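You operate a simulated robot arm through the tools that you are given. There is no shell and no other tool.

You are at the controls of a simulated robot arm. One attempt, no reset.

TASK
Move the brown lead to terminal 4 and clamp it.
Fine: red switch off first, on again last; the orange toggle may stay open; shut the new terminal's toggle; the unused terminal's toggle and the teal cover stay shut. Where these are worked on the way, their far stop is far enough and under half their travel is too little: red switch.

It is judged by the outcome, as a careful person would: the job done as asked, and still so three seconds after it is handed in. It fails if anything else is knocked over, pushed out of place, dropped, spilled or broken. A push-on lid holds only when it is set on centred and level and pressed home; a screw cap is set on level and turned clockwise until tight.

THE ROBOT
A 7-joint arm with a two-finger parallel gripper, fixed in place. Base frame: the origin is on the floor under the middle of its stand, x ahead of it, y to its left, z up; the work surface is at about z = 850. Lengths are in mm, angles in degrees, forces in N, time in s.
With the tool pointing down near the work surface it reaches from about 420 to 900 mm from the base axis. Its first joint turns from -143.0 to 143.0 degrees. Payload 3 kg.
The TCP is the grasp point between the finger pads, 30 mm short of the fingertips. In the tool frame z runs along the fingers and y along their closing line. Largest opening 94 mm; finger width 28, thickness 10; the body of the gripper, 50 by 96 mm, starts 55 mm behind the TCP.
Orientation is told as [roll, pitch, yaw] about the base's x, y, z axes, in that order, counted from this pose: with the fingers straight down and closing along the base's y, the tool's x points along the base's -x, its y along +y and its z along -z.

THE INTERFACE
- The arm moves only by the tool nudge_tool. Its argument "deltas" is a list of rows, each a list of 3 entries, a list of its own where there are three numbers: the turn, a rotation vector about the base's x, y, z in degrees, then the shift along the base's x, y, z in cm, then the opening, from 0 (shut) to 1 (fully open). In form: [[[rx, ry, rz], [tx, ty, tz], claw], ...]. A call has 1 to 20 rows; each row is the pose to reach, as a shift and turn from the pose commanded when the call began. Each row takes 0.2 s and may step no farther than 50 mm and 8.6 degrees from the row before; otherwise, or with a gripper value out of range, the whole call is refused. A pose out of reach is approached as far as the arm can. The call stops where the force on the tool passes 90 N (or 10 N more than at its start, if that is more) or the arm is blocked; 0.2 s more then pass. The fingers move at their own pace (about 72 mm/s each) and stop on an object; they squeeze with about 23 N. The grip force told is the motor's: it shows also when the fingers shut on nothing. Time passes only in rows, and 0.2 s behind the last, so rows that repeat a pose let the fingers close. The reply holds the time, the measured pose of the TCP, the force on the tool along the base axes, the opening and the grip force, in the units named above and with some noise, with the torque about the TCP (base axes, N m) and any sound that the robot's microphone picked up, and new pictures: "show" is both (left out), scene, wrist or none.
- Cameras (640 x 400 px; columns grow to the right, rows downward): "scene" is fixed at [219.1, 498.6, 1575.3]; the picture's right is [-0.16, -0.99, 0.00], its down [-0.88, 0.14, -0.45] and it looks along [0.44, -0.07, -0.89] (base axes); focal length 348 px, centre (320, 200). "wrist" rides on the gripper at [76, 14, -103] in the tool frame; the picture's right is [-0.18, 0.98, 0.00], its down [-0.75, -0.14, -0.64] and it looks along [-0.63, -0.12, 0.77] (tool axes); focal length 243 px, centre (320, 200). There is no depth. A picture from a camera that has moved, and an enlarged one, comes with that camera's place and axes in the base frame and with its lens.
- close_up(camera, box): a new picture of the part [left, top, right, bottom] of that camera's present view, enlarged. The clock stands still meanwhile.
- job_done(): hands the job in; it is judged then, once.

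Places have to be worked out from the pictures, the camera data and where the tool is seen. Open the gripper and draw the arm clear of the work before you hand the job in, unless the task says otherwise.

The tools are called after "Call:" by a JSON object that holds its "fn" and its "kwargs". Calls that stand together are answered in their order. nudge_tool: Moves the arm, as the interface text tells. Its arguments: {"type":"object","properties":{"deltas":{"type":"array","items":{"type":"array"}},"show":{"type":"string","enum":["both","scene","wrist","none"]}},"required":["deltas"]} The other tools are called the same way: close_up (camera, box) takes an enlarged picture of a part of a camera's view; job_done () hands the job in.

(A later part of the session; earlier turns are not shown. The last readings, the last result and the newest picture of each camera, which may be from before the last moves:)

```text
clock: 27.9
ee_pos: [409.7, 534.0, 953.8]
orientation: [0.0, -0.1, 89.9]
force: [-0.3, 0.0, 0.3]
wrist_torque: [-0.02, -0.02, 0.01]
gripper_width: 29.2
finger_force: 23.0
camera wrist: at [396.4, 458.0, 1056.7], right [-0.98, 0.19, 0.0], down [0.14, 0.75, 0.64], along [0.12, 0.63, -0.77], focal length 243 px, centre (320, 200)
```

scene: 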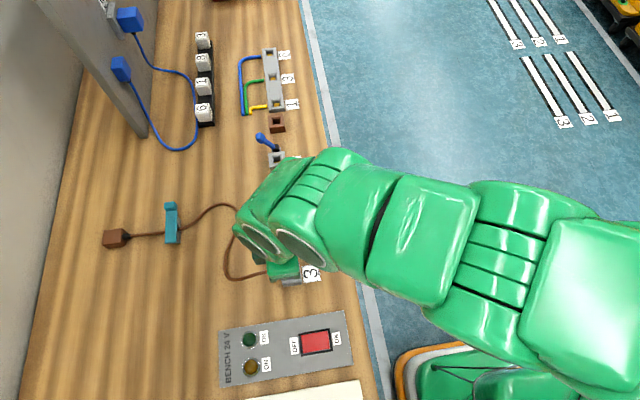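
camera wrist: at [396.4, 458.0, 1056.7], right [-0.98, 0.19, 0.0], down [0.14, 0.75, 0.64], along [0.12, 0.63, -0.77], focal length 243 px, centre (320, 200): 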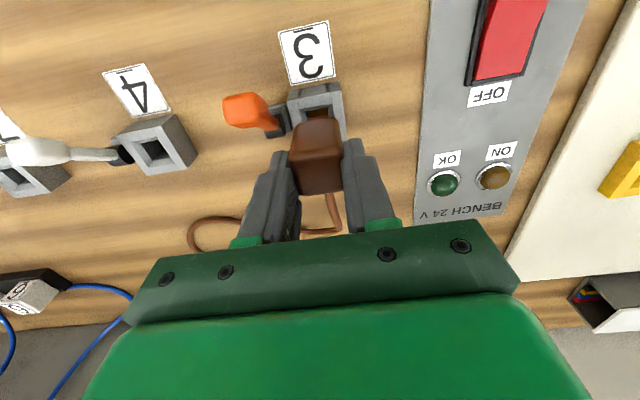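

The plug follows the gripper with no resistance. I lift another 4 cm and look at its underside and the empty socket 3.

Call:
{"fn": "nudge_tool", "kwargs": {"deltas": [[[0, 0, 0], [0, 0, 1.5], 0], [[0, 0, 0], [0, 0, 3], 0], [[0, 0, 0], [0, 0, 4.5], 0]]}}

Call:
{"fn": "close_up", "kwargs": {"camera": "wrist", "box": [200, 40, 400, 240]}}

Call:
{"fn": "close_up", "kwargs": {"camera": "wrist", "box": [90, 60, 230, 200]}}

```text
clock: 28.7
ee_pos: [409.5, 533.6, 998.9]
orientation: [0.2, 0.0, 89.9]
force: [-0.1, 0.7, 0.1]
wrist_torque: [-0.04, -0.02, -0.02]
gripper_width: 29.2
finger_force: 23.1
camera wrist: at [396.7, 458.1, 1102.2], right [-0.98, 0.19, 0.0], down [0.14, 0.75, 0.64], along [0.12, 0.63, -0.77], focal length 243 px, centre (320, 200)
```

scene: 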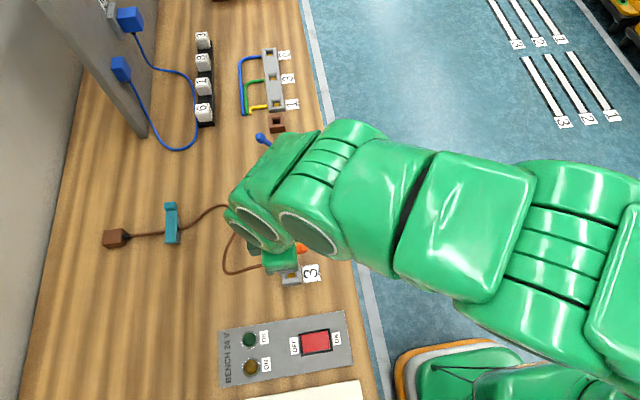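
wrist: 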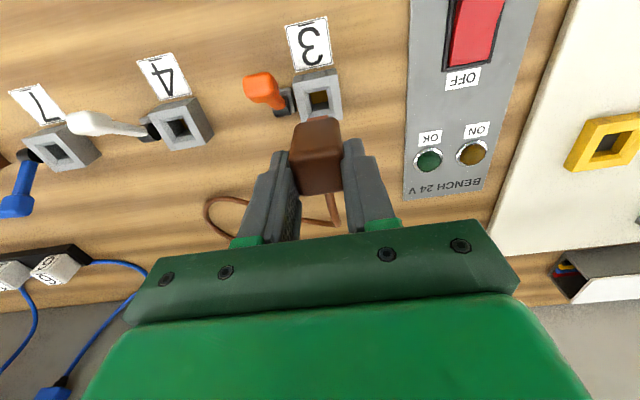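

```text
2.00 times, centred on (300, 140) of wrist
camera zoom: at [396.7, 458.1, 1102.2], right [-0.98, 0.19, 0.0], down [0.14, 0.75, 0.64], along [0.12, 0.63, -0.77], focal length 485 px, centre (360, 320)
```

zoom: 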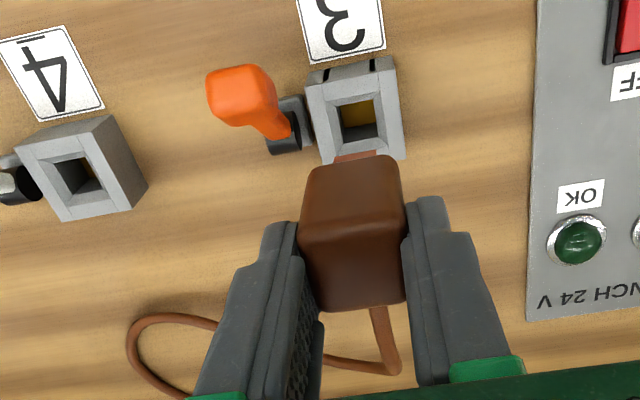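

```text
2.86 times, centred on (160, 130) of wrist
camera zoom: at [396.7, 458.1, 1102.2], right [-0.98, 0.19, 0.0], down [0.14, 0.75, 0.64], along [0.12, 0.63, -0.77], focal length 693 px, centre (777, 400)
```

zoom: 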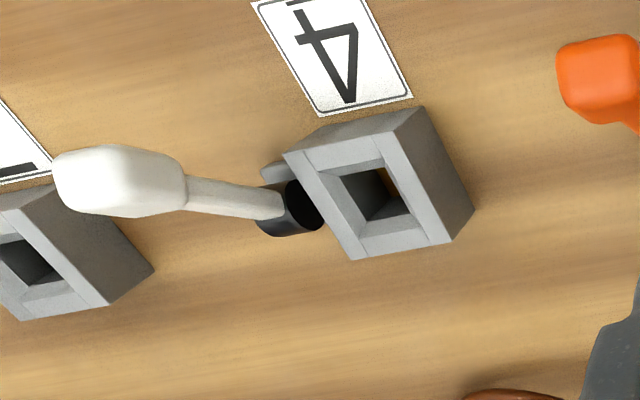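

The plug is out with its prong underneath, and socket 3 is clear. I carry it +138 mm in x to terminal 4 at the same height, so I can compare the view with the present one for alignment.

Call:
{"fn": "nudge_tool", "kwargs": {"deltas": [[[0, 0, 0], [2, 0, 0], 0], [[0, 0, 0], [4.5, 0, 0], 0], [[0, 0, 0], [7, 0, 0], 0], [[0, 0, 0], [9.5, 0, 0], 0], [[0, 0, 0], [12, 0, 0], 0], [[0, 0, 0], [13.8, 0, 0], 0], [[0, 0, 0], [13.8, 0, 0], 0]]}}

Call:
{"fn": "close_up", "kwargs": {"camera": "wrist", "box": [200, 40, 400, 240]}}

```text
clock: 30.3
ee_pos: [548.9, 533.1, 999.2]
orientation: [0.2, -0.1, 90.0]
force: [0.5, 0.0, -0.8]
wrist_torque: [-0.02, 0.0, 0.0]
gripper_width: 29.2
finger_force: 23.3
camera wrist: at [535.3, 456.8, 1102.1], right [-0.98, 0.19, 0.0], down [0.14, 0.75, 0.64], along [0.12, 0.63, -0.77], focal length 243 px, centre (320, 200)
```

scene: 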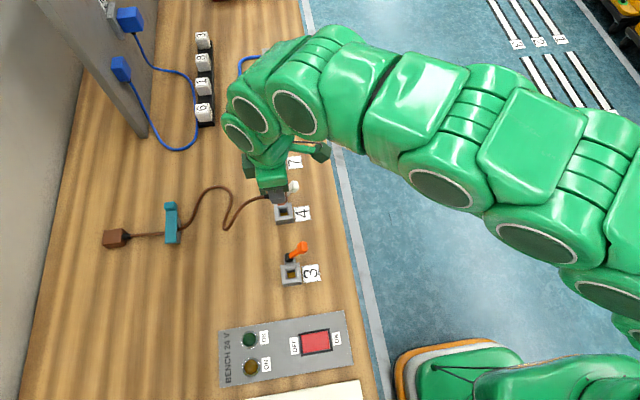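
wrist: 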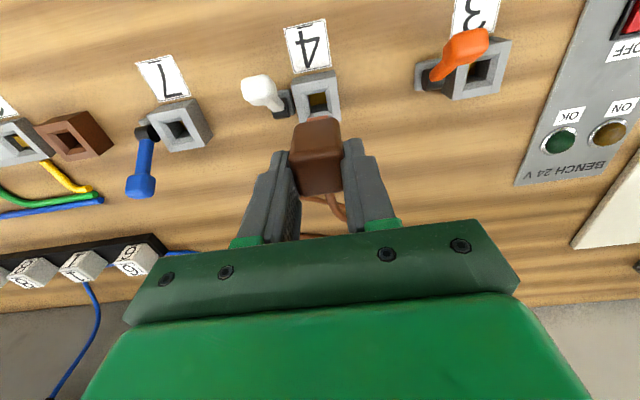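

```text
2.00 times, centred on (300, 140) of wrist
camera zoom: at [535.3, 456.8, 1102.1], right [-0.98, 0.19, 0.0], down [0.14, 0.75, 0.64], along [0.12, 0.63, -0.77], focal length 485 px, centre (360, 320)
```

zoom: 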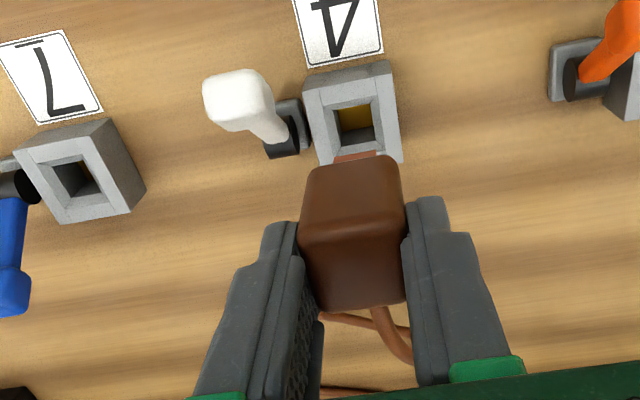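

Terminal 4 appears about 1.4 mm further in +x and +y than terminal 3 did from the same relative pose. I correct for that, descend to just above the funnel, and recheck.

Call:
{"fn": "nudge_tool", "kwargs": {"deltas": [[[0, 0, 0], [0.14, 0.13, 0], 0], [[0, 0, 0], [0.14, 0.13, -1.5], 0], [[0, 0, 0], [0.14, 0.13, -3], 0], [[0, 0, 0], [0.14, 0.13, -4.2], 0], [[0, 0, 0], [0.14, 0.13, -4.2], 0]]}}

Call:
{"fn": "close_up", "kwargs": {"camera": "wrist", "box": [220, 60, 400, 240]}}

Call:
{"fn": "close_up", "kwargs": {"camera": "scene", "box": [180, 150, 340, 300]}}

```text
clock: 31.5
ee_pos: [549.3, 534.6, 956.9]
orientation: [0.2, -0.1, 89.8]
force: [0.4, 0.1, -0.4]
wrist_torque: [0.01, 0.02, -0.01]
gripper_width: 29.3
finger_force: 23.1
camera wrist: at [535.5, 458.3, 1060.0], right [-0.98, 0.19, 0.0], down [0.14, 0.75, 0.64], along [0.12, 0.63, -0.77], focal length 243 px, centre (320, 200)
```

scene: 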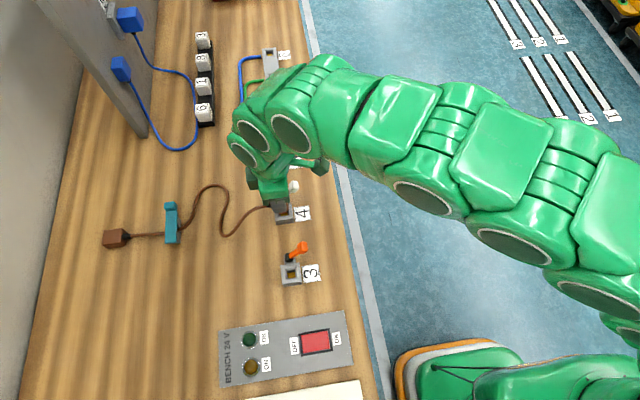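
wrist: 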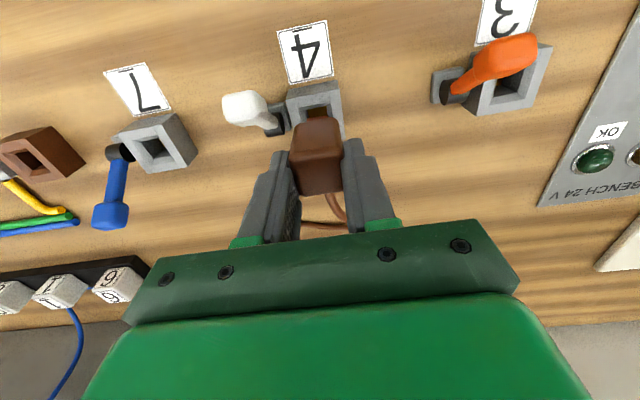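

```text
2.22 times, centred on (310, 150) of wrist
camera zoom: at [535.5, 458.3, 1060.0], right [-0.98, 0.19, 0.0], down [0.14, 0.75, 0.64], along [0.12, 0.63, -0.77], focal length 539 px, centre (342, 311)
```

zoom: 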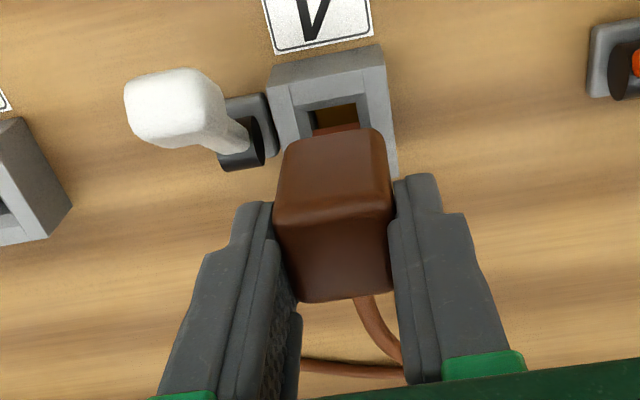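

```text
2.67 times, centred on (260, 225) of scene
camera zoom: at [219.1, 498.6, 1575.3], right [-0.16, -0.99, 0.0], down [-0.88, 0.14, -0.45], along [0.44, -0.07, -0.89], focal length 928 px, centre (480, 133)
```

zoom: 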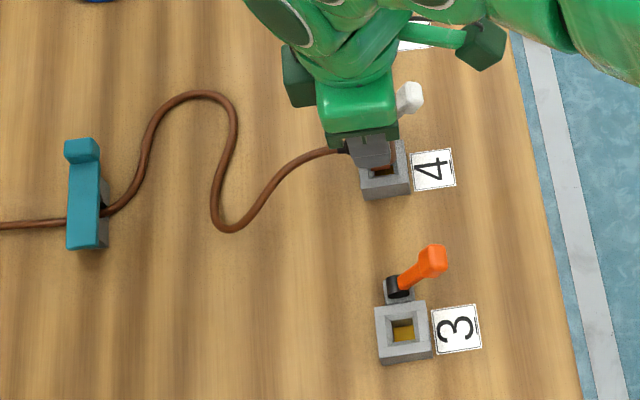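

Plug sits over the funnel of terminal 4. I lower it in small steps toward the seated height, stopping if force builds.

Call:
{"fn": "nudge_tool", "kwargs": {"deltas": [[[0, 0, 0], [0, 0, -0.4], 0], [[0, 0, 0], [0, 0, -0.8], 0], [[0, 0, 0], [0, 0, -1.2], 0], [[0, 0, 0], [0, 0, -1.6], 0]]}}

Call:
{"fn": "close_up", "kwargs": {"camera": "wrist", "box": [220, 60, 400, 240]}}

```text
clock: 32.5
ee_pos: [548.2, 533.0, 939.5]
orientation: [0.2, -0.1, 89.9]
force: [7.8, 0.6, 1.3]
wrist_torque: [0.05, -0.59, 0.05]
gripper_width: 29.0
finger_force: 23.0
camera wrist: at [535.6, 457.7, 1043.8], right [-0.98, 0.19, 0.0], down [0.14, 0.75, 0.64], along [0.12, 0.63, -0.77], focal length 243 px, centre (320, 200)
```

scene: 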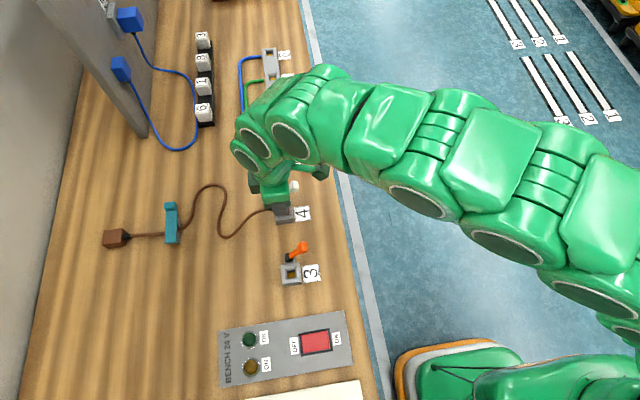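
wrist: 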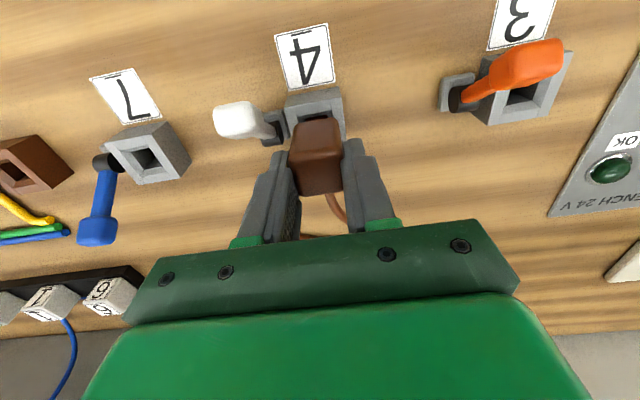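

```text
2.22 times, centred on (310, 150) of wrist
camera zoom: at [535.6, 457.7, 1043.8], right [-0.98, 0.19, 0.0], down [0.14, 0.75, 0.64], along [0.12, 0.63, -0.77], focal length 539 px, centre (342, 311)
```

zoom: 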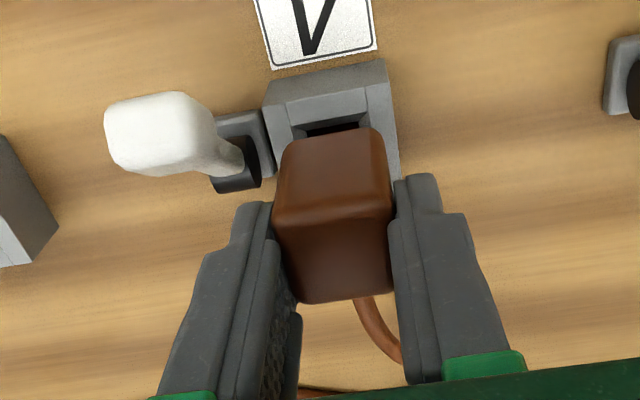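

The prong has entered the socket with a mild +8 N side force in x, so I shift +0.6 mm in x and continue down the last 12 mm.

Call:
{"fn": "nudge_tool", "kwargs": {"deltas": [[[0, 0, 0], [0.06, 0, -0.3], 0], [[0, 0, 0], [0.06, 0, -0.6], 0], [[0, 0, 0], [0.06, 0, -0.9], 0], [[0, 0, 0], [0.06, 0, -1.15], 0]]}}

Call:
{"fn": "close_up", "kwargs": {"camera": "wrist", "box": [220, 60, 400, 240]}}

```text
clock: 33.5
ee_pos: [550.2, 533.1, 927.8]
orientation: [0.2, 0.0, 89.8]
force: [3.6, -5.8, 3.6]
wrist_torque: [-0.33, -0.26, 0.05]
gripper_width: 29.1
finger_force: 23.0
camera wrist: at [535.8, 458.2, 1032.1], right [-0.98, 0.19, 0.0], down [0.14, 0.75, 0.64], along [0.12, 0.63, -0.77], focal length 243 px, centre (320, 200)
```

scene: 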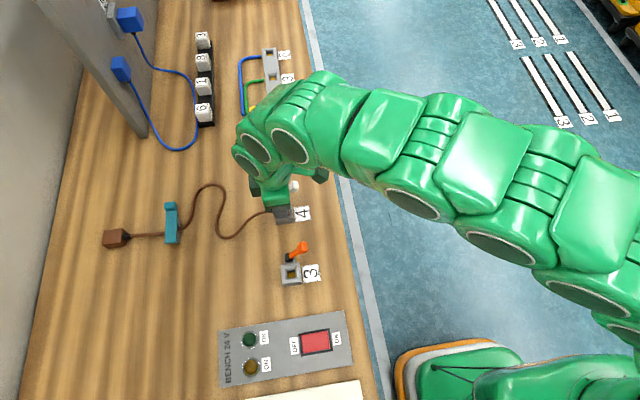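
wrist: 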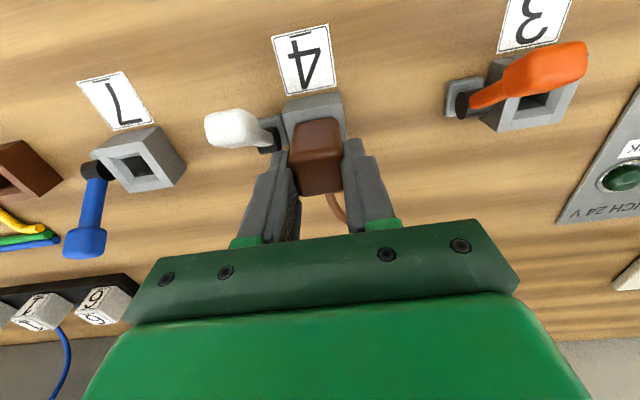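

```text
2.22 times, centred on (310, 150) of wrist
camera zoom: at [535.8, 458.2, 1032.1], right [-0.98, 0.19, 0.0], down [0.14, 0.75, 0.64], along [0.12, 0.63, -0.77], focal length 539 px, centre (342, 311)
```

zoom: 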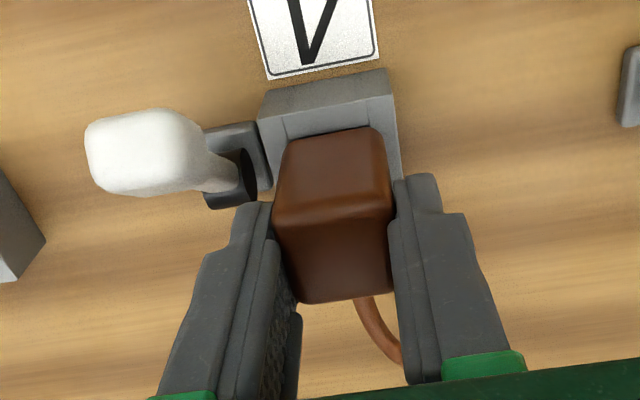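

The plug is down to the same height it had in terminal 3. I press 2–3 mm more to be sure it's bottomed.

Call:
{"fn": "nudge_tool", "kwargs": {"deltas": [[[0, 0, 0], [0.02, -0.04, -0.1], 0], [[0, 0, 0], [0.02, -0.04, -0.2], 0], [[0, 0, 0], [0.02, -0.04, -0.3], 0]], "show": "wrist"}}

Call:
{"fn": "close_up", "kwargs": {"camera": "wrist", "box": [220, 60, 400, 240]}}

```text
clock: 34.3
ee_pos: [550.6, 534.0, 926.5]
orientation: [0.1, -0.2, 89.9]
force: [-3.6, -5.9, 28.9]
wrist_torque: [-0.07, 0.04, 0.04]
gripper_width: 29.2
finger_force: 22.6
camera wrist: at [536.0, 458.0, 1030.2], right [-0.98, 0.19, 0.0], down [0.14, 0.75, 0.64], along [0.12, 0.63, -0.77], focal length 243 px, centre (320, 200)
```

wrist: 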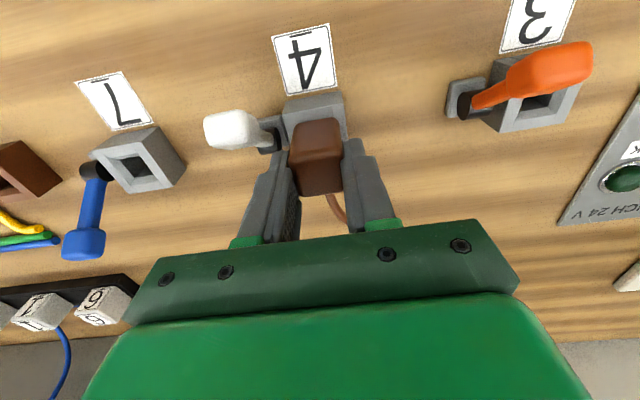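

```text
2.22 times, centred on (310, 150) of wrist
camera zoom: at [536.0, 458.0, 1030.2], right [-0.98, 0.19, 0.0], down [0.14, 0.75, 0.64], along [0.12, 0.63, -0.77], focal length 539 px, centre (342, 311)
```

zoom: 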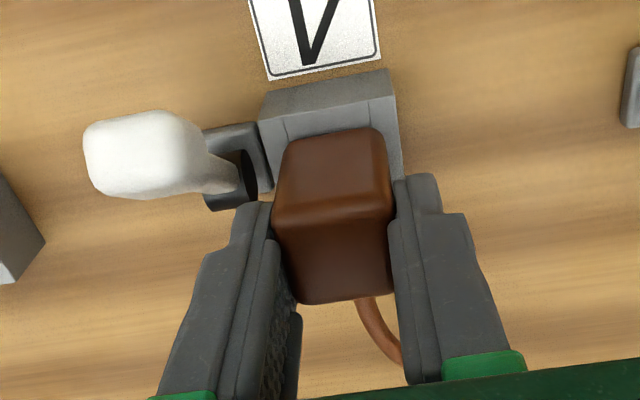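

Bottomed out (29 N up). I ease the pressure, open the fingers just enough, and rise straight up.

Call:
{"fn": "nudge_tool", "kwargs": {"deltas": [[[0, 0, 0], [0, 0.02, 0.15], 0], [[0, 0, 0], [0, 0.02, 0.2], 0.48], [[0, 0, 0], [0, 0.02, 0.2], 0.48], [[0, 0, 0], [0, 0.02, 1.5], 0.48], [[0, 0, 0], [0, 0.02, 4.5], 0.48], [[0, 0, 0], [0, 0.02, 8], 0.48]]}}

Call:
{"fn": "close_up", "kwargs": {"camera": "wrist", "box": [200, 40, 400, 240]}}

Call:
{"fn": "close_up", "kwargs": {"camera": "scene", "box": [180, 150, 340, 300]}}

```text
clock: 35.7
ee_pos: [549.4, 534.4, 1006.0]
orientation: [0.1, -0.1, 89.9]
force: [0.4, -1.2, -0.2]
wrist_torque: [0.01, 0.02, 0.0]
gripper_width: 44.7
finger_force: 0.0
camera wrist: at [535.3, 458.4, 1110.1], right [-0.98, 0.19, 0.0], down [0.14, 0.75, 0.64], along [0.12, 0.63, -0.77], focal length 243 px, centre (320, 200)
```

scene: 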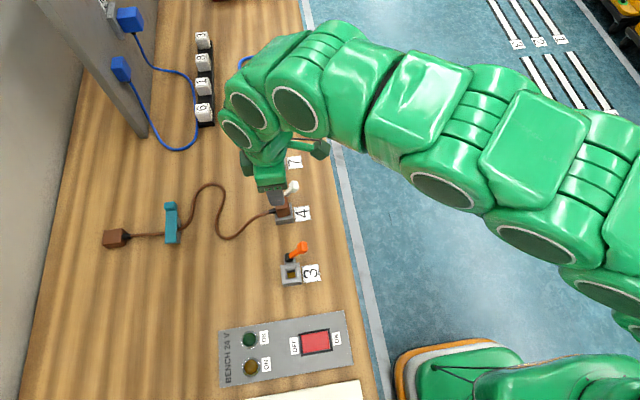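
wrist: 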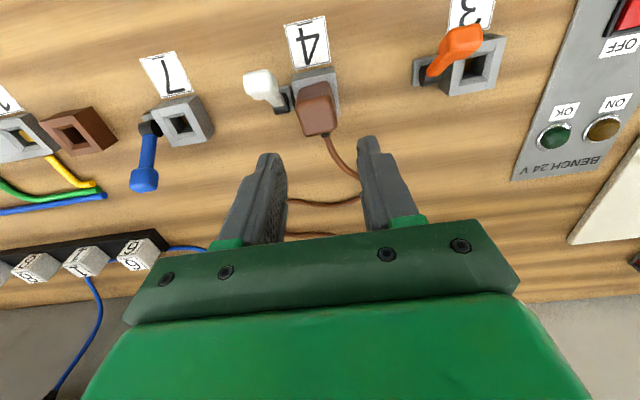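

```text
2.00 times, centred on (300, 140) of wrist
camera zoom: at [535.3, 458.4, 1110.1], right [-0.98, 0.19, 0.0], down [0.14, 0.75, 0.64], along [0.12, 0.63, -0.77], focal length 485 px, centre (360, 320)
```

zoom: 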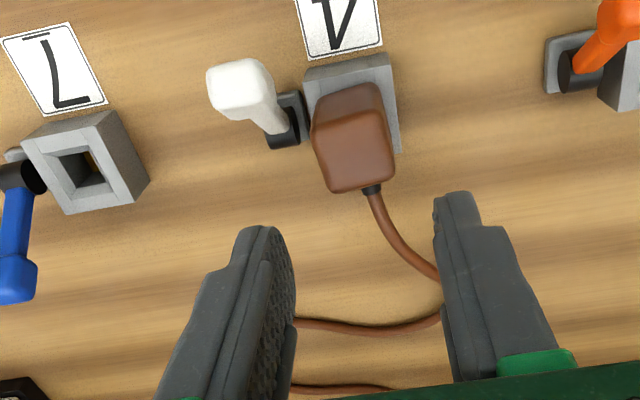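

```text
2.67 times, centred on (260, 225) of scene
camera zoom: at [219.1, 498.6, 1575.3], right [-0.16, -0.99, 0.0], down [-0.88, 0.14, -0.45], along [0.44, -0.07, -0.89], focal length 928 px, centre (480, 133)
```

zoom: 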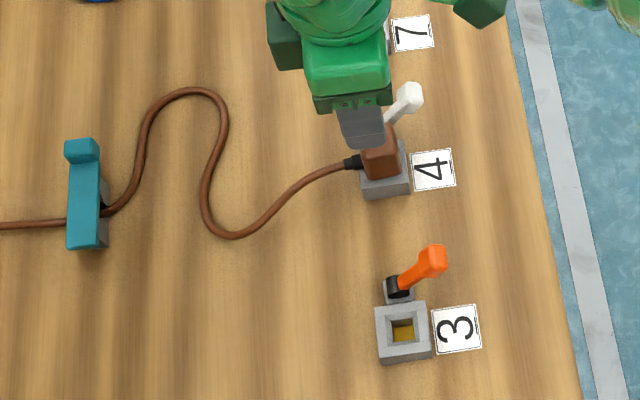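

The plug sits well in terminal 4, cable toward +y. Next I close the fingers and go to the −y side of the white lever (handle ≈ (587, 498)) to push it shut toward +y.

Call:
{"fn": "nudge_tool", "kwargs": {"deltas": [[[0, 0, 0], [1, -2, 0], 0.2], [[0, 0, 0], [2.5, -5, 0], 0], [[0, 0, 0], [3.7, -8, 0], 0], [[0, 0, 0], [3.7, -9, 0], 0]], "show": "wrist"}}

Call:
{"fn": "close_up", "kwargs": {"camera": "scene", "box": [230, 150, 350, 250]}}

```text
clock: 36.7
ee_pos: [585.1, 442.6, 1006.6]
orientation: [0.2, -0.1, 89.8]
force: [0.3, 0.4, 0.0]
wrist_torque: [-0.02, 0.0, -0.01]
gripper_width: 0.0
finger_force: 22.7
camera wrist: at [572.3, 366.8, 1110.3], right [-0.98, 0.19, 0.0], down [0.14, 0.75, 0.64], along [0.12, 0.63, -0.77], focal length 243 px, centre (320, 200)
```

wrist: 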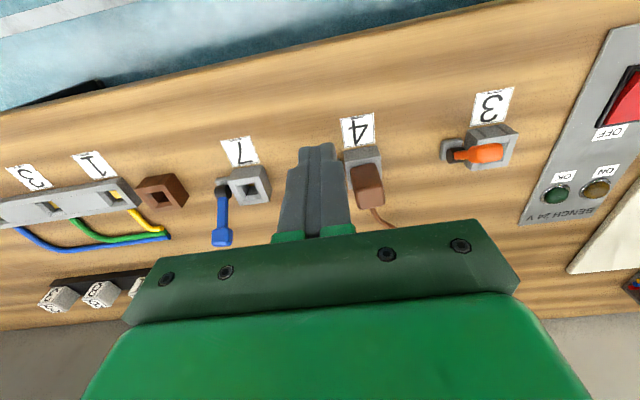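

```text
4.00 times, centred on (290, 200) of scene
camera zoom: at [219.1, 498.6, 1575.3], right [-0.16, -0.99, 0.0], down [-0.88, 0.14, -0.45], along [0.44, -0.07, -0.89], focal length 1392 px, centre (440, 200)
```

zoom: 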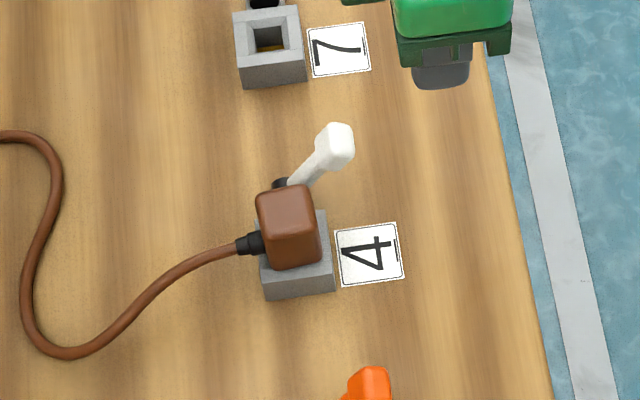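

Handle of the white lever confirmed at ≈ (588, 496, 916). I descend at y ≈ 443 to tip height ≈ 882 and push toward +y in steps.

Call:
{"fn": "nudge_tool", "kwargs": {"deltas": [[[0, 0, 0], [0.2, 0, -4.5], 0], [[0, 0, 0], [0.2, 0, -8], 0], [[0, 0, 0], [0.2, 0, -9.4], 0], [[0, 0, 0], [0.2, 1.5, -9.4], 0], [[0, 0, 0], [0.2, 2.5, -9.4], 0], [[0, 0, 0], [0.2, 3.0, -9.4], 0], [[0, 0, 0], [0.2, 3.5, -9.4], 0], [[0, 0, 0], [0.2, 4.0, -9.4], 0], [[0, 0, 0], [0.2, 4.5, -9.4], 0], [[0, 0, 0], [0.2, 5.0, -9.3], 0], [[0, 0, 0], [0.2, 5.5, -9.2], 0], [[0, 0, 0], [0.2, 6.0, -9.1], 0]]}}

Call:
{"fn": "close_up", "kwargs": {"camera": "wrist", "box": [240, 60, 420, 240]}}

```text
clock: 39.3
ee_pos: [588.2, 504.6, 915.2]
orientation: [0.2, 0.1, 89.9]
force: [0.1, 0.1, -0.3]
wrist_torque: [-0.01, -0.01, 0.0]
gripper_width: 0.0
finger_force: 23.5
camera wrist: at [575.0, 428.3, 1018.7], right [-0.98, 0.19, 0.0], down [0.15, 0.75, 0.64], along [0.12, 0.63, -0.77], focal length 243 px, centre (320, 200)
```

scene: 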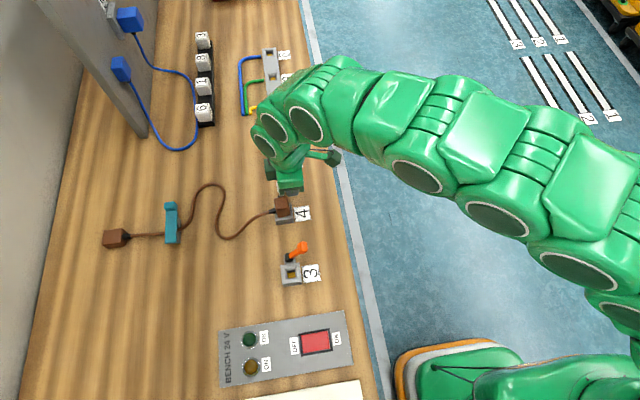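
wrist: 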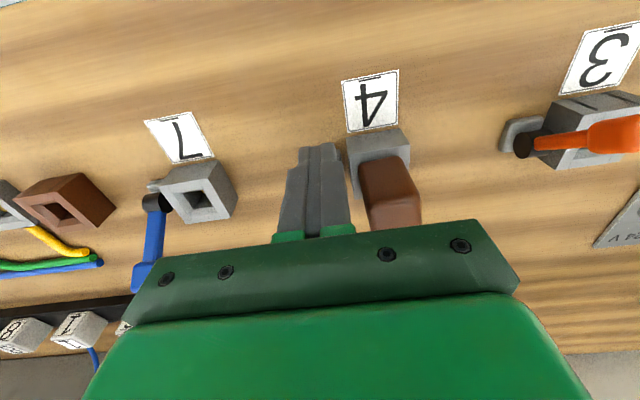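

```text
2.22 times, centred on (330, 150) of wrist
camera zoom: at [575.0, 428.3, 1018.7], right [-0.98, 0.19, 0.0], down [0.15, 0.75, 0.64], along [0.12, 0.63, -0.77], focal length 539 px, centre (298, 311)
```

zoom: 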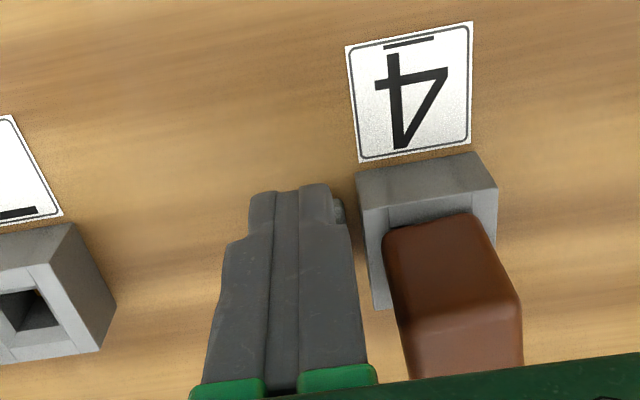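

Force is back to zero so the lever probably snapped over. I back off toward −y, rise and check.

Call:
{"fn": "nudge_tool", "kwargs": {"deltas": [[[0, 0, 0], [0, -3, 0], 0], [[0, 0, 0], [0, -6, 1], 0], [[0, 0, 0], [0, -8, 5], 0], [[0, 0, 0], [0, -10, 9], 0]]}}

Call:
{"fn": "close_up", "kwargs": {"camera": "scene", "box": [230, 130, 350, 230]}}

Call:
{"fn": "close_up", "kwargs": {"camera": "wrist", "box": [180, 80, 420, 240]}}

```text
clock: 40.3
ee_pos: [588.9, 407.4, 1005.8]
orientation: [0.2, -0.2, 89.8]
force: [0.0, -0.1, 0.1]
wrist_torque: [-0.03, 0.0, 0.01]
gripper_width: 0.0
finger_force: 23.1
camera wrist: at [575.4, 330.6, 1109.3], right [-0.98, 0.19, 0.0], down [0.14, 0.75, 0.64], along [0.12, 0.63, -0.77], focal length 243 px, centre (320, 200)
```

scene: 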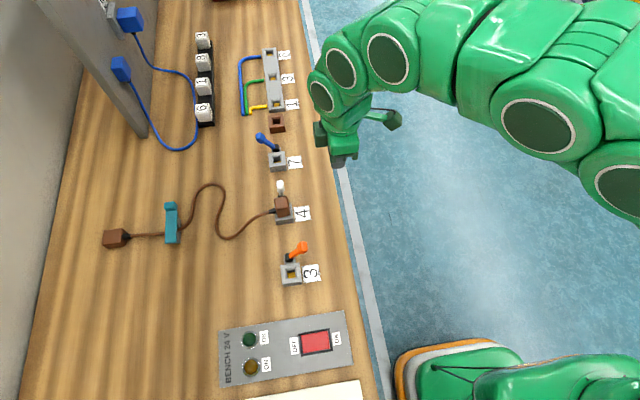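
wrist: 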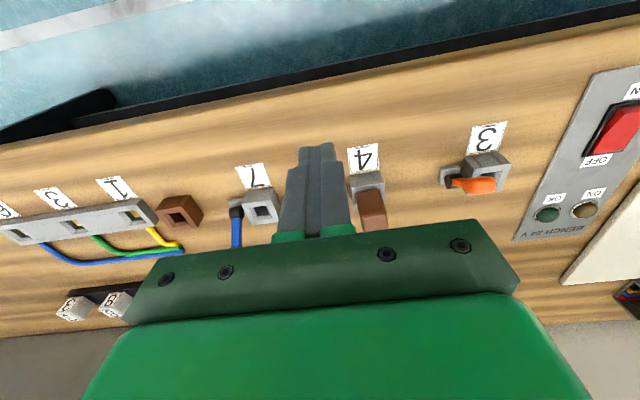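

```text
4.00 times, centred on (290, 180) of scene
camera zoom: at [219.1, 498.6, 1575.3], right [-0.16, -0.99, 0.0], down [-0.88, 0.14, -0.45], along [0.44, -0.07, -0.89], focal length 1392 px, centre (440, 280)
```

zoom: 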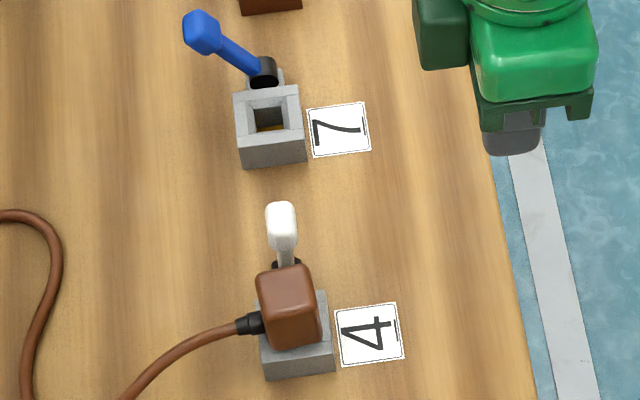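

```text
2.50 times, centred on (300, 160) of wrist
camera zoom: at [575.4, 330.6, 1109.3], right [-0.98, 0.19, 0.0], down [0.14, 0.75, 0.64], along [0.12, 0.63, -0.77], focal length 606 px, centre (370, 300)
```

zoom: 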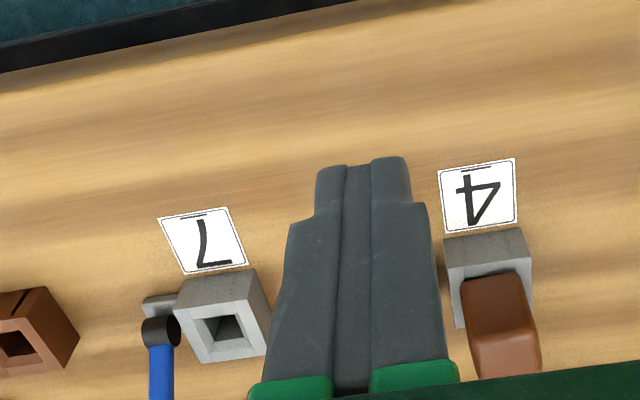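

The white lever only came to about vertical, so it's not shut yet. I go back with the tip a little higher (≈ 897, clear of the hinge) and push it further toward +y, watching force.

Call:
{"fn": "nudge_tool", "kwargs": {"deltas": [[[0, 0, 0], [-0.1, 3, -3], 0], [[0, 0, 0], [-0.1, 6, -6.5], 0], [[0, 0, 0], [-0.1, 7.5, -7.8], 0], [[0, 0, 0], [-0.1, 8.5, -7.8], 0], [[0, 0, 0], [-0.1, 9.2, -7.8], 0], [[0, 0, 0], [-0.1, 9.7, -7.8], 0], [[0, 0, 0], [-0.1, 10.2, -7.8], 0], [[0, 0, 0], [-0.1, 10.7, -7.8], 0]]}}

```text
clock: 42.1
ee_pos: [588.2, 511.4, 926.4]
orientation: [0.1, 0.0, 90.0]
force: [0.7, -0.3, 0.3]
wrist_torque: [-0.01, 0.0, 0.04]
gripper_width: 0.0
finger_force: 23.2
camera wrist: at [574.2, 436.1, 1030.9], right [-0.98, 0.19, 0.0], down [0.14, 0.75, 0.64], along [0.12, 0.63, -0.77], focal length 243 px, centre (320, 200)
```

scene: 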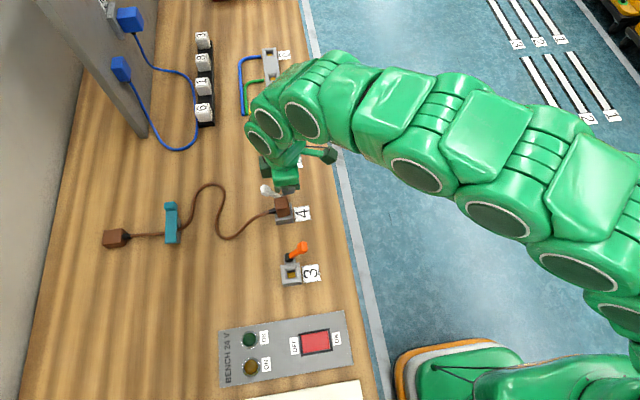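
wrist: 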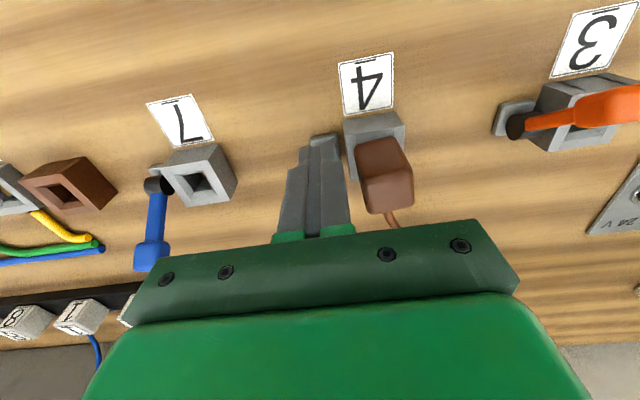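

Call:
{"fn": "close_up", "kwargs": {"camera": "scene", "box": [230, 130, 350, 230]}}

```text
4.00 times, centred on (290, 180) of scene
camera zoom: at [219.1, 498.6, 1575.3], right [-0.16, -0.99, 0.0], down [-0.88, 0.14, -0.45], along [0.44, -0.07, -0.89], focal length 1392 px, centre (440, 280)
```

zoom: 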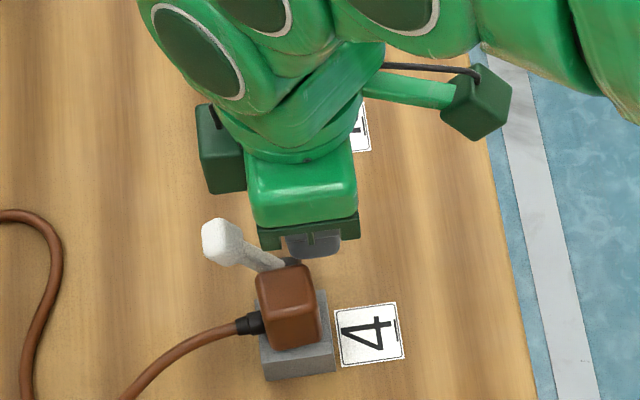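

The white handle is now at exactly its original shut position. I back off and rise, then verify before going to the switch.

Call:
{"fn": "nudge_tool", "kwargs": {"deltas": [[[0, 0, 0], [0, -3, 0], 0], [[0, 0, 0], [0, -6, 1], 0], [[0, 0, 0], [0, -9, 4], 0], [[0, 0, 0], [-3, -10, 8], 0]]}}

Call:
{"fn": "close_up", "kwargs": {"camera": "scene", "box": [230, 130, 350, 230]}}

```text
refused: row 4 steps farther than a row can; nothing moved
```

```text
4.00 times, centred on (290, 180) of scene
camera zoom: at [219.1, 498.6, 1575.3], right [-0.16, -0.99, 0.0], down [-0.88, 0.14, -0.45], along [0.44, -0.07, -0.89], focal length 1392 px, centre (440, 280)
```

zoom: 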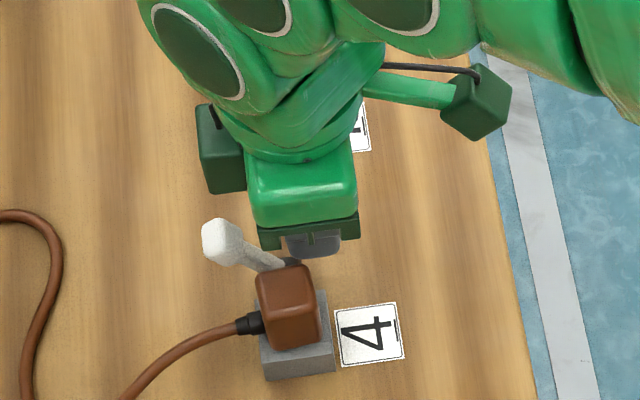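

One row was too long a step; I repeat the retreat with smaller steps.

Call:
{"fn": "nudge_tool", "kwargs": {"deltas": [[[0, 0, 0], [0, -3, 0], 0], [[0, 0, 0], [0, -6, 1], 0], [[0, 0, 0], [0, -8, 4], 0], [[0, 0, 0], [0, -10, 8], 0]]}}

Call:
{"fn": "close_up", "kwargs": {"camera": "scene", "box": [230, 130, 350, 230]}}

Call:
{"fn": "close_up", "kwargs": {"camera": "scene", "box": [80, 150, 360, 300]}}

```text
clock: 43.1
ee_pos: [588.8, 410.5, 1006.5]
orientation: [0.2, 0.0, 89.9]
force: [0.4, -0.2, -1.0]
wrist_torque: [-0.01, 0.03, -0.01]
gripper_width: 0.1
finger_force: 23.1
camera wrist: at [574.7, 335.4, 1109.8], right [-0.98, 0.19, 0.0], down [0.14, 0.75, 0.64], along [0.12, 0.63, -0.77], focal length 243 px, centre (320, 200)
```

scene: 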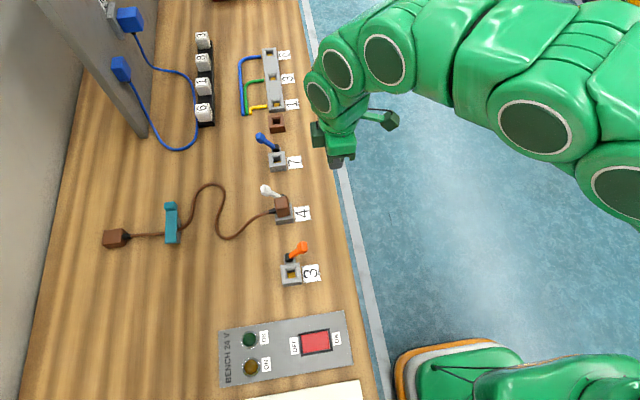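
wrist: 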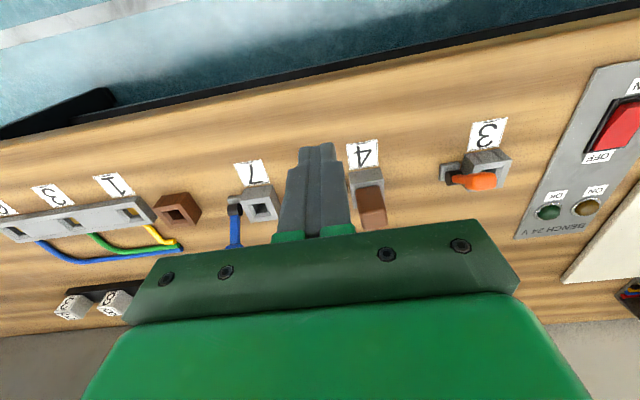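

```text
4.00 times, centred on (290, 180) of scene
camera zoom: at [219.1, 498.6, 1575.3], right [-0.16, -0.99, 0.0], down [-0.88, 0.14, -0.45], along [0.44, -0.07, -0.89], focal length 1392 px, centre (440, 280)
```

zoom: 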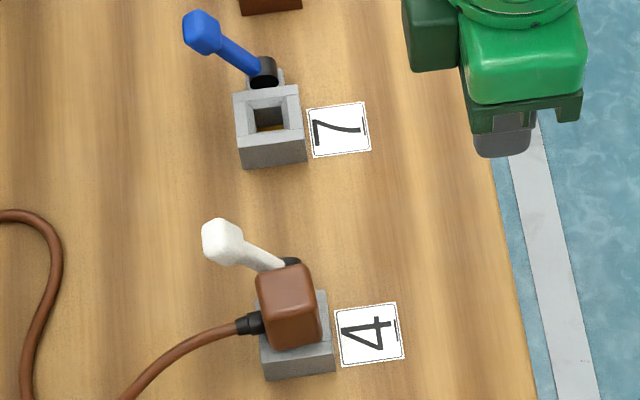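

```text
2.29 times, centred on (220, 225) of scene
camera zoom: at [219.1, 498.6, 1575.3], right [-0.16, -0.99, 0.0], down [-0.88, 0.14, -0.45], along [0.44, -0.07, -0.89], focal length 796 px, centre (549, 143)
```

zoom: 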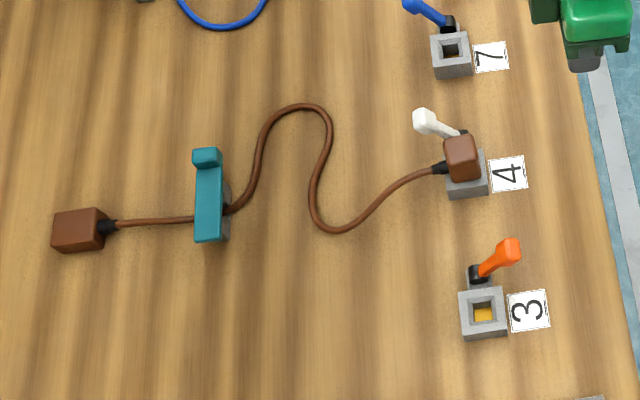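

White lever matches blue's shut position and the plug sits in terminal 4. Now I yaw back to 0° and travel to above the ON half of the rocker (≈ x 275, y 482).

Call:
{"fn": "nudge_tool", "kwargs": {"deltas": [[[0, 0, -8.2], [-2.8, 0, 0.5], 0], [[0, 0, -16.4], [-5.7, 0, 0.5], 0], [[0, 0, -24.6], [-8.5, 0, 0.5], 0], [[0, 0, -32.8], [-11.4, 0.5, 0.5], 0], [[0, 0, -41], [-14.2, 1.5, 0.5], 0], [[0, 0, -49.2], [-17.1, 2.5, 0.5], 0], [[0, 0, -57.4], [-20, 3.5, 0.5], 0], [[0, 0, -65.6], [-22.8, 4.5, 0], 0], [[0, 0, -73.8], [-25.7, 5.5, -1], 0], [[0, 0, -82], [-28.5, 6.5, -2], 0], [[0, 0, -90], [-31.3, 7.1, -4], 0]]}}

Call:
{"fn": "close_up", "kwargs": {"camera": "wrist", "box": [200, 20, 480, 200]}}

```text
clock: 45.5
ee_pos: [276.3, 480.8, 964.5]
orientation: [0.2, -0.1, -0.3]
force: [-0.1, 0.4, -0.6]
wrist_torque: [-0.01, -0.02, -0.01]
gripper_width: 0.0
finger_force: 22.9
camera wrist: at [200.3, 494.9, 1069.1], right [0.19, 0.98, 0.0], down [0.75, -0.15, 0.64], along [0.63, -0.12, -0.77], focal length 243 px, centre (320, 200)
```

scene: 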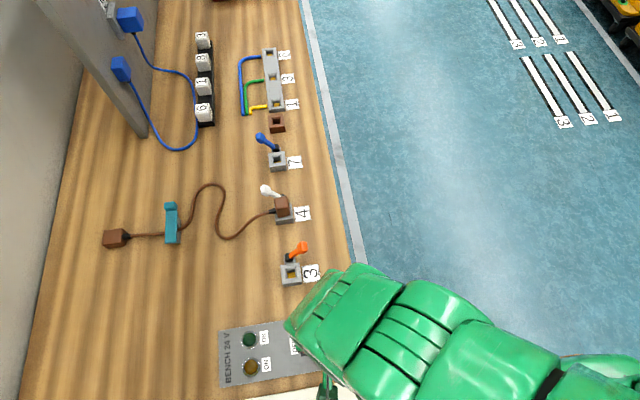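
wrist: 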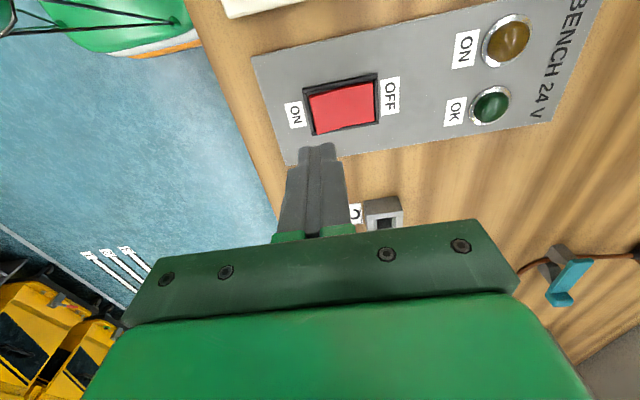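

```text
2.22 times, centred on (340, 110) of wrist
camera zoom: at [200.3, 494.9, 1069.1], right [0.19, 0.98, 0.0], down [0.75, -0.15, 0.64], along [0.63, -0.12, -0.77], focal length 539 px, centre (276, 400)
```

zoom: 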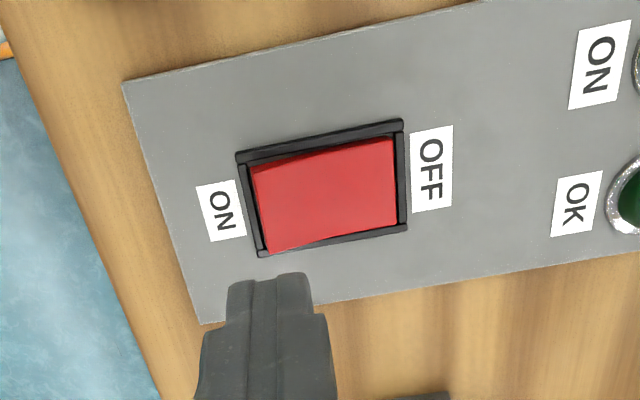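

ON half spans y ≈ 474–500, raised. I align to (274, 484) and press down in steps until it stops.

Call:
{"fn": "nudge_tool", "kwargs": {"deltas": [[[0, 0, 0], [-0.2, 0.3, -2.5], 0], [[0, 0, 0], [-0.2, 0.3, -4.5], 0], [[0, 0, 0], [-0.2, 0.3, -5.5], 0], [[0, 0, 0], [-0.2, 0.3, -5.8], 0], [[0, 0, 0], [-0.2, 0.3, -6.1], 0], [[0, 0, 0], [-0.2, 0.3, -6.4], 0], [[0, 0, 0], [-0.2, 0.3, -6.6], 0], [[0, 0, 0], [-0.2, 0.3, -6.8], 0], [[0, 0, 0], [-0.2, 0.3, -7.0], 0], [[0, 0, 0], [-0.2, 0.3, -7.15], 0], [[0, 0, 0], [-0.2, 0.3, -7.3], 0], [[0, 0, 0], [-0.2, 0.3, -7.45], 0]], "show": "wrist"}}

```text
clock: 48.1
ee_pos: [271.9, 484.5, 893.6]
orientation: [0.3, -0.1, -0.1]
force: [-11.1, -22.2, 72.0]
wrist_torque: [0.02, 0.4, 0.1]
gripper_width: 0.1
finger_force: 22.6
camera wrist: at [196.5, 499.2, 997.3], right [0.19, 0.98, 0.01], down [0.75, -0.15, 0.64], along [0.63, -0.11, -0.77], focal length 243 px, centre (320, 200)
```

wrist: 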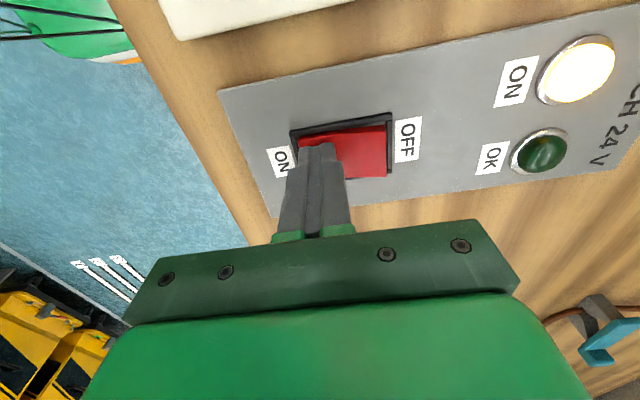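

The ON lamp is lit and the rocker is at its stop. I lift off, open the fingers, and draw the arm clear.

Call:
{"fn": "nudge_tool", "kwargs": {"deltas": [[[0, 0, 0], [0, 0, 0.5], 0], [[0, 0, 0], [0, 0, 3], 0], [[0, 0, 0], [0, -1, 7], 0], [[0, 0, 0], [0, -2, 11], 0.3], [[0, 0, 0], [0, -5, 14], 0.6]]}}

Call:
{"fn": "close_up", "kwargs": {"camera": "wrist", "box": [260, 0, 600, 200]}}

Call:
{"fn": "close_up", "kwargs": {"camera": "scene", "box": [220, 130, 350, 290]}}

```text
clock: 49.3
ee_pos: [274.7, 433.7, 1028.2]
orientation: [-0.3, 0.6, -0.6]
force: [-0.2, -0.2, -0.1]
wrist_torque: [0.01, 0.01, 0.01]
gripper_width: 56.3
finger_force: 0.0
camera wrist: at [200.5, 449.3, 1132.3], right [0.19, 0.98, -0.01], down [0.76, -0.15, 0.64], along [0.62, -0.13, -0.77], focal length 243 px, centre (320, 200)
```

scene: 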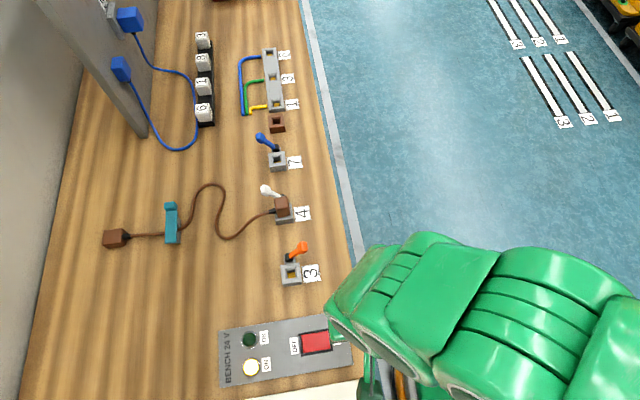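
wrist: 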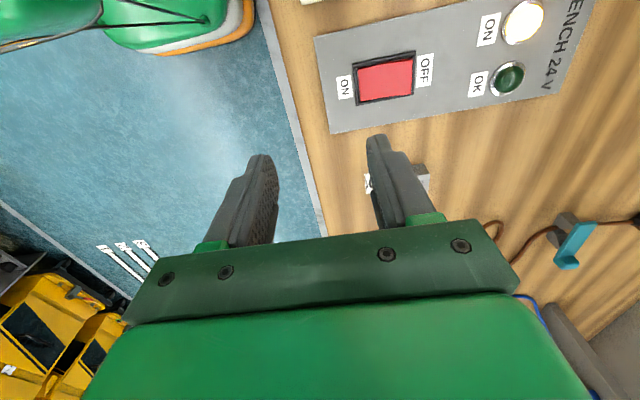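

```text
1.88 times, centred on (430, 100) of wrist
camera zoom: at [200.5, 449.3, 1132.3], right [0.19, 0.98, -0.01], down [0.76, -0.15, 0.64], along [0.62, -0.13, -0.77], focal length 457 px, centre (113, 388)
```

zoom: 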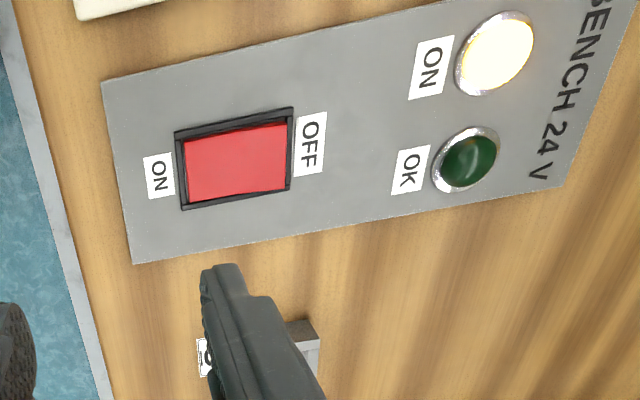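

```text
2.50 times, centred on (285, 210) of scene
camera zoom: at [219.1, 498.6, 1575.3], right [-0.16, -0.99, 0.0], down [-0.88, 0.14, -0.45], along [0.44, -0.07, -0.89], focal length 870 px, centre (408, 175)
```

zoom: 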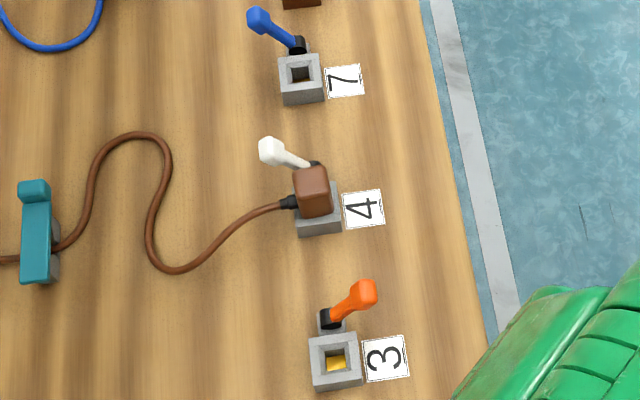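

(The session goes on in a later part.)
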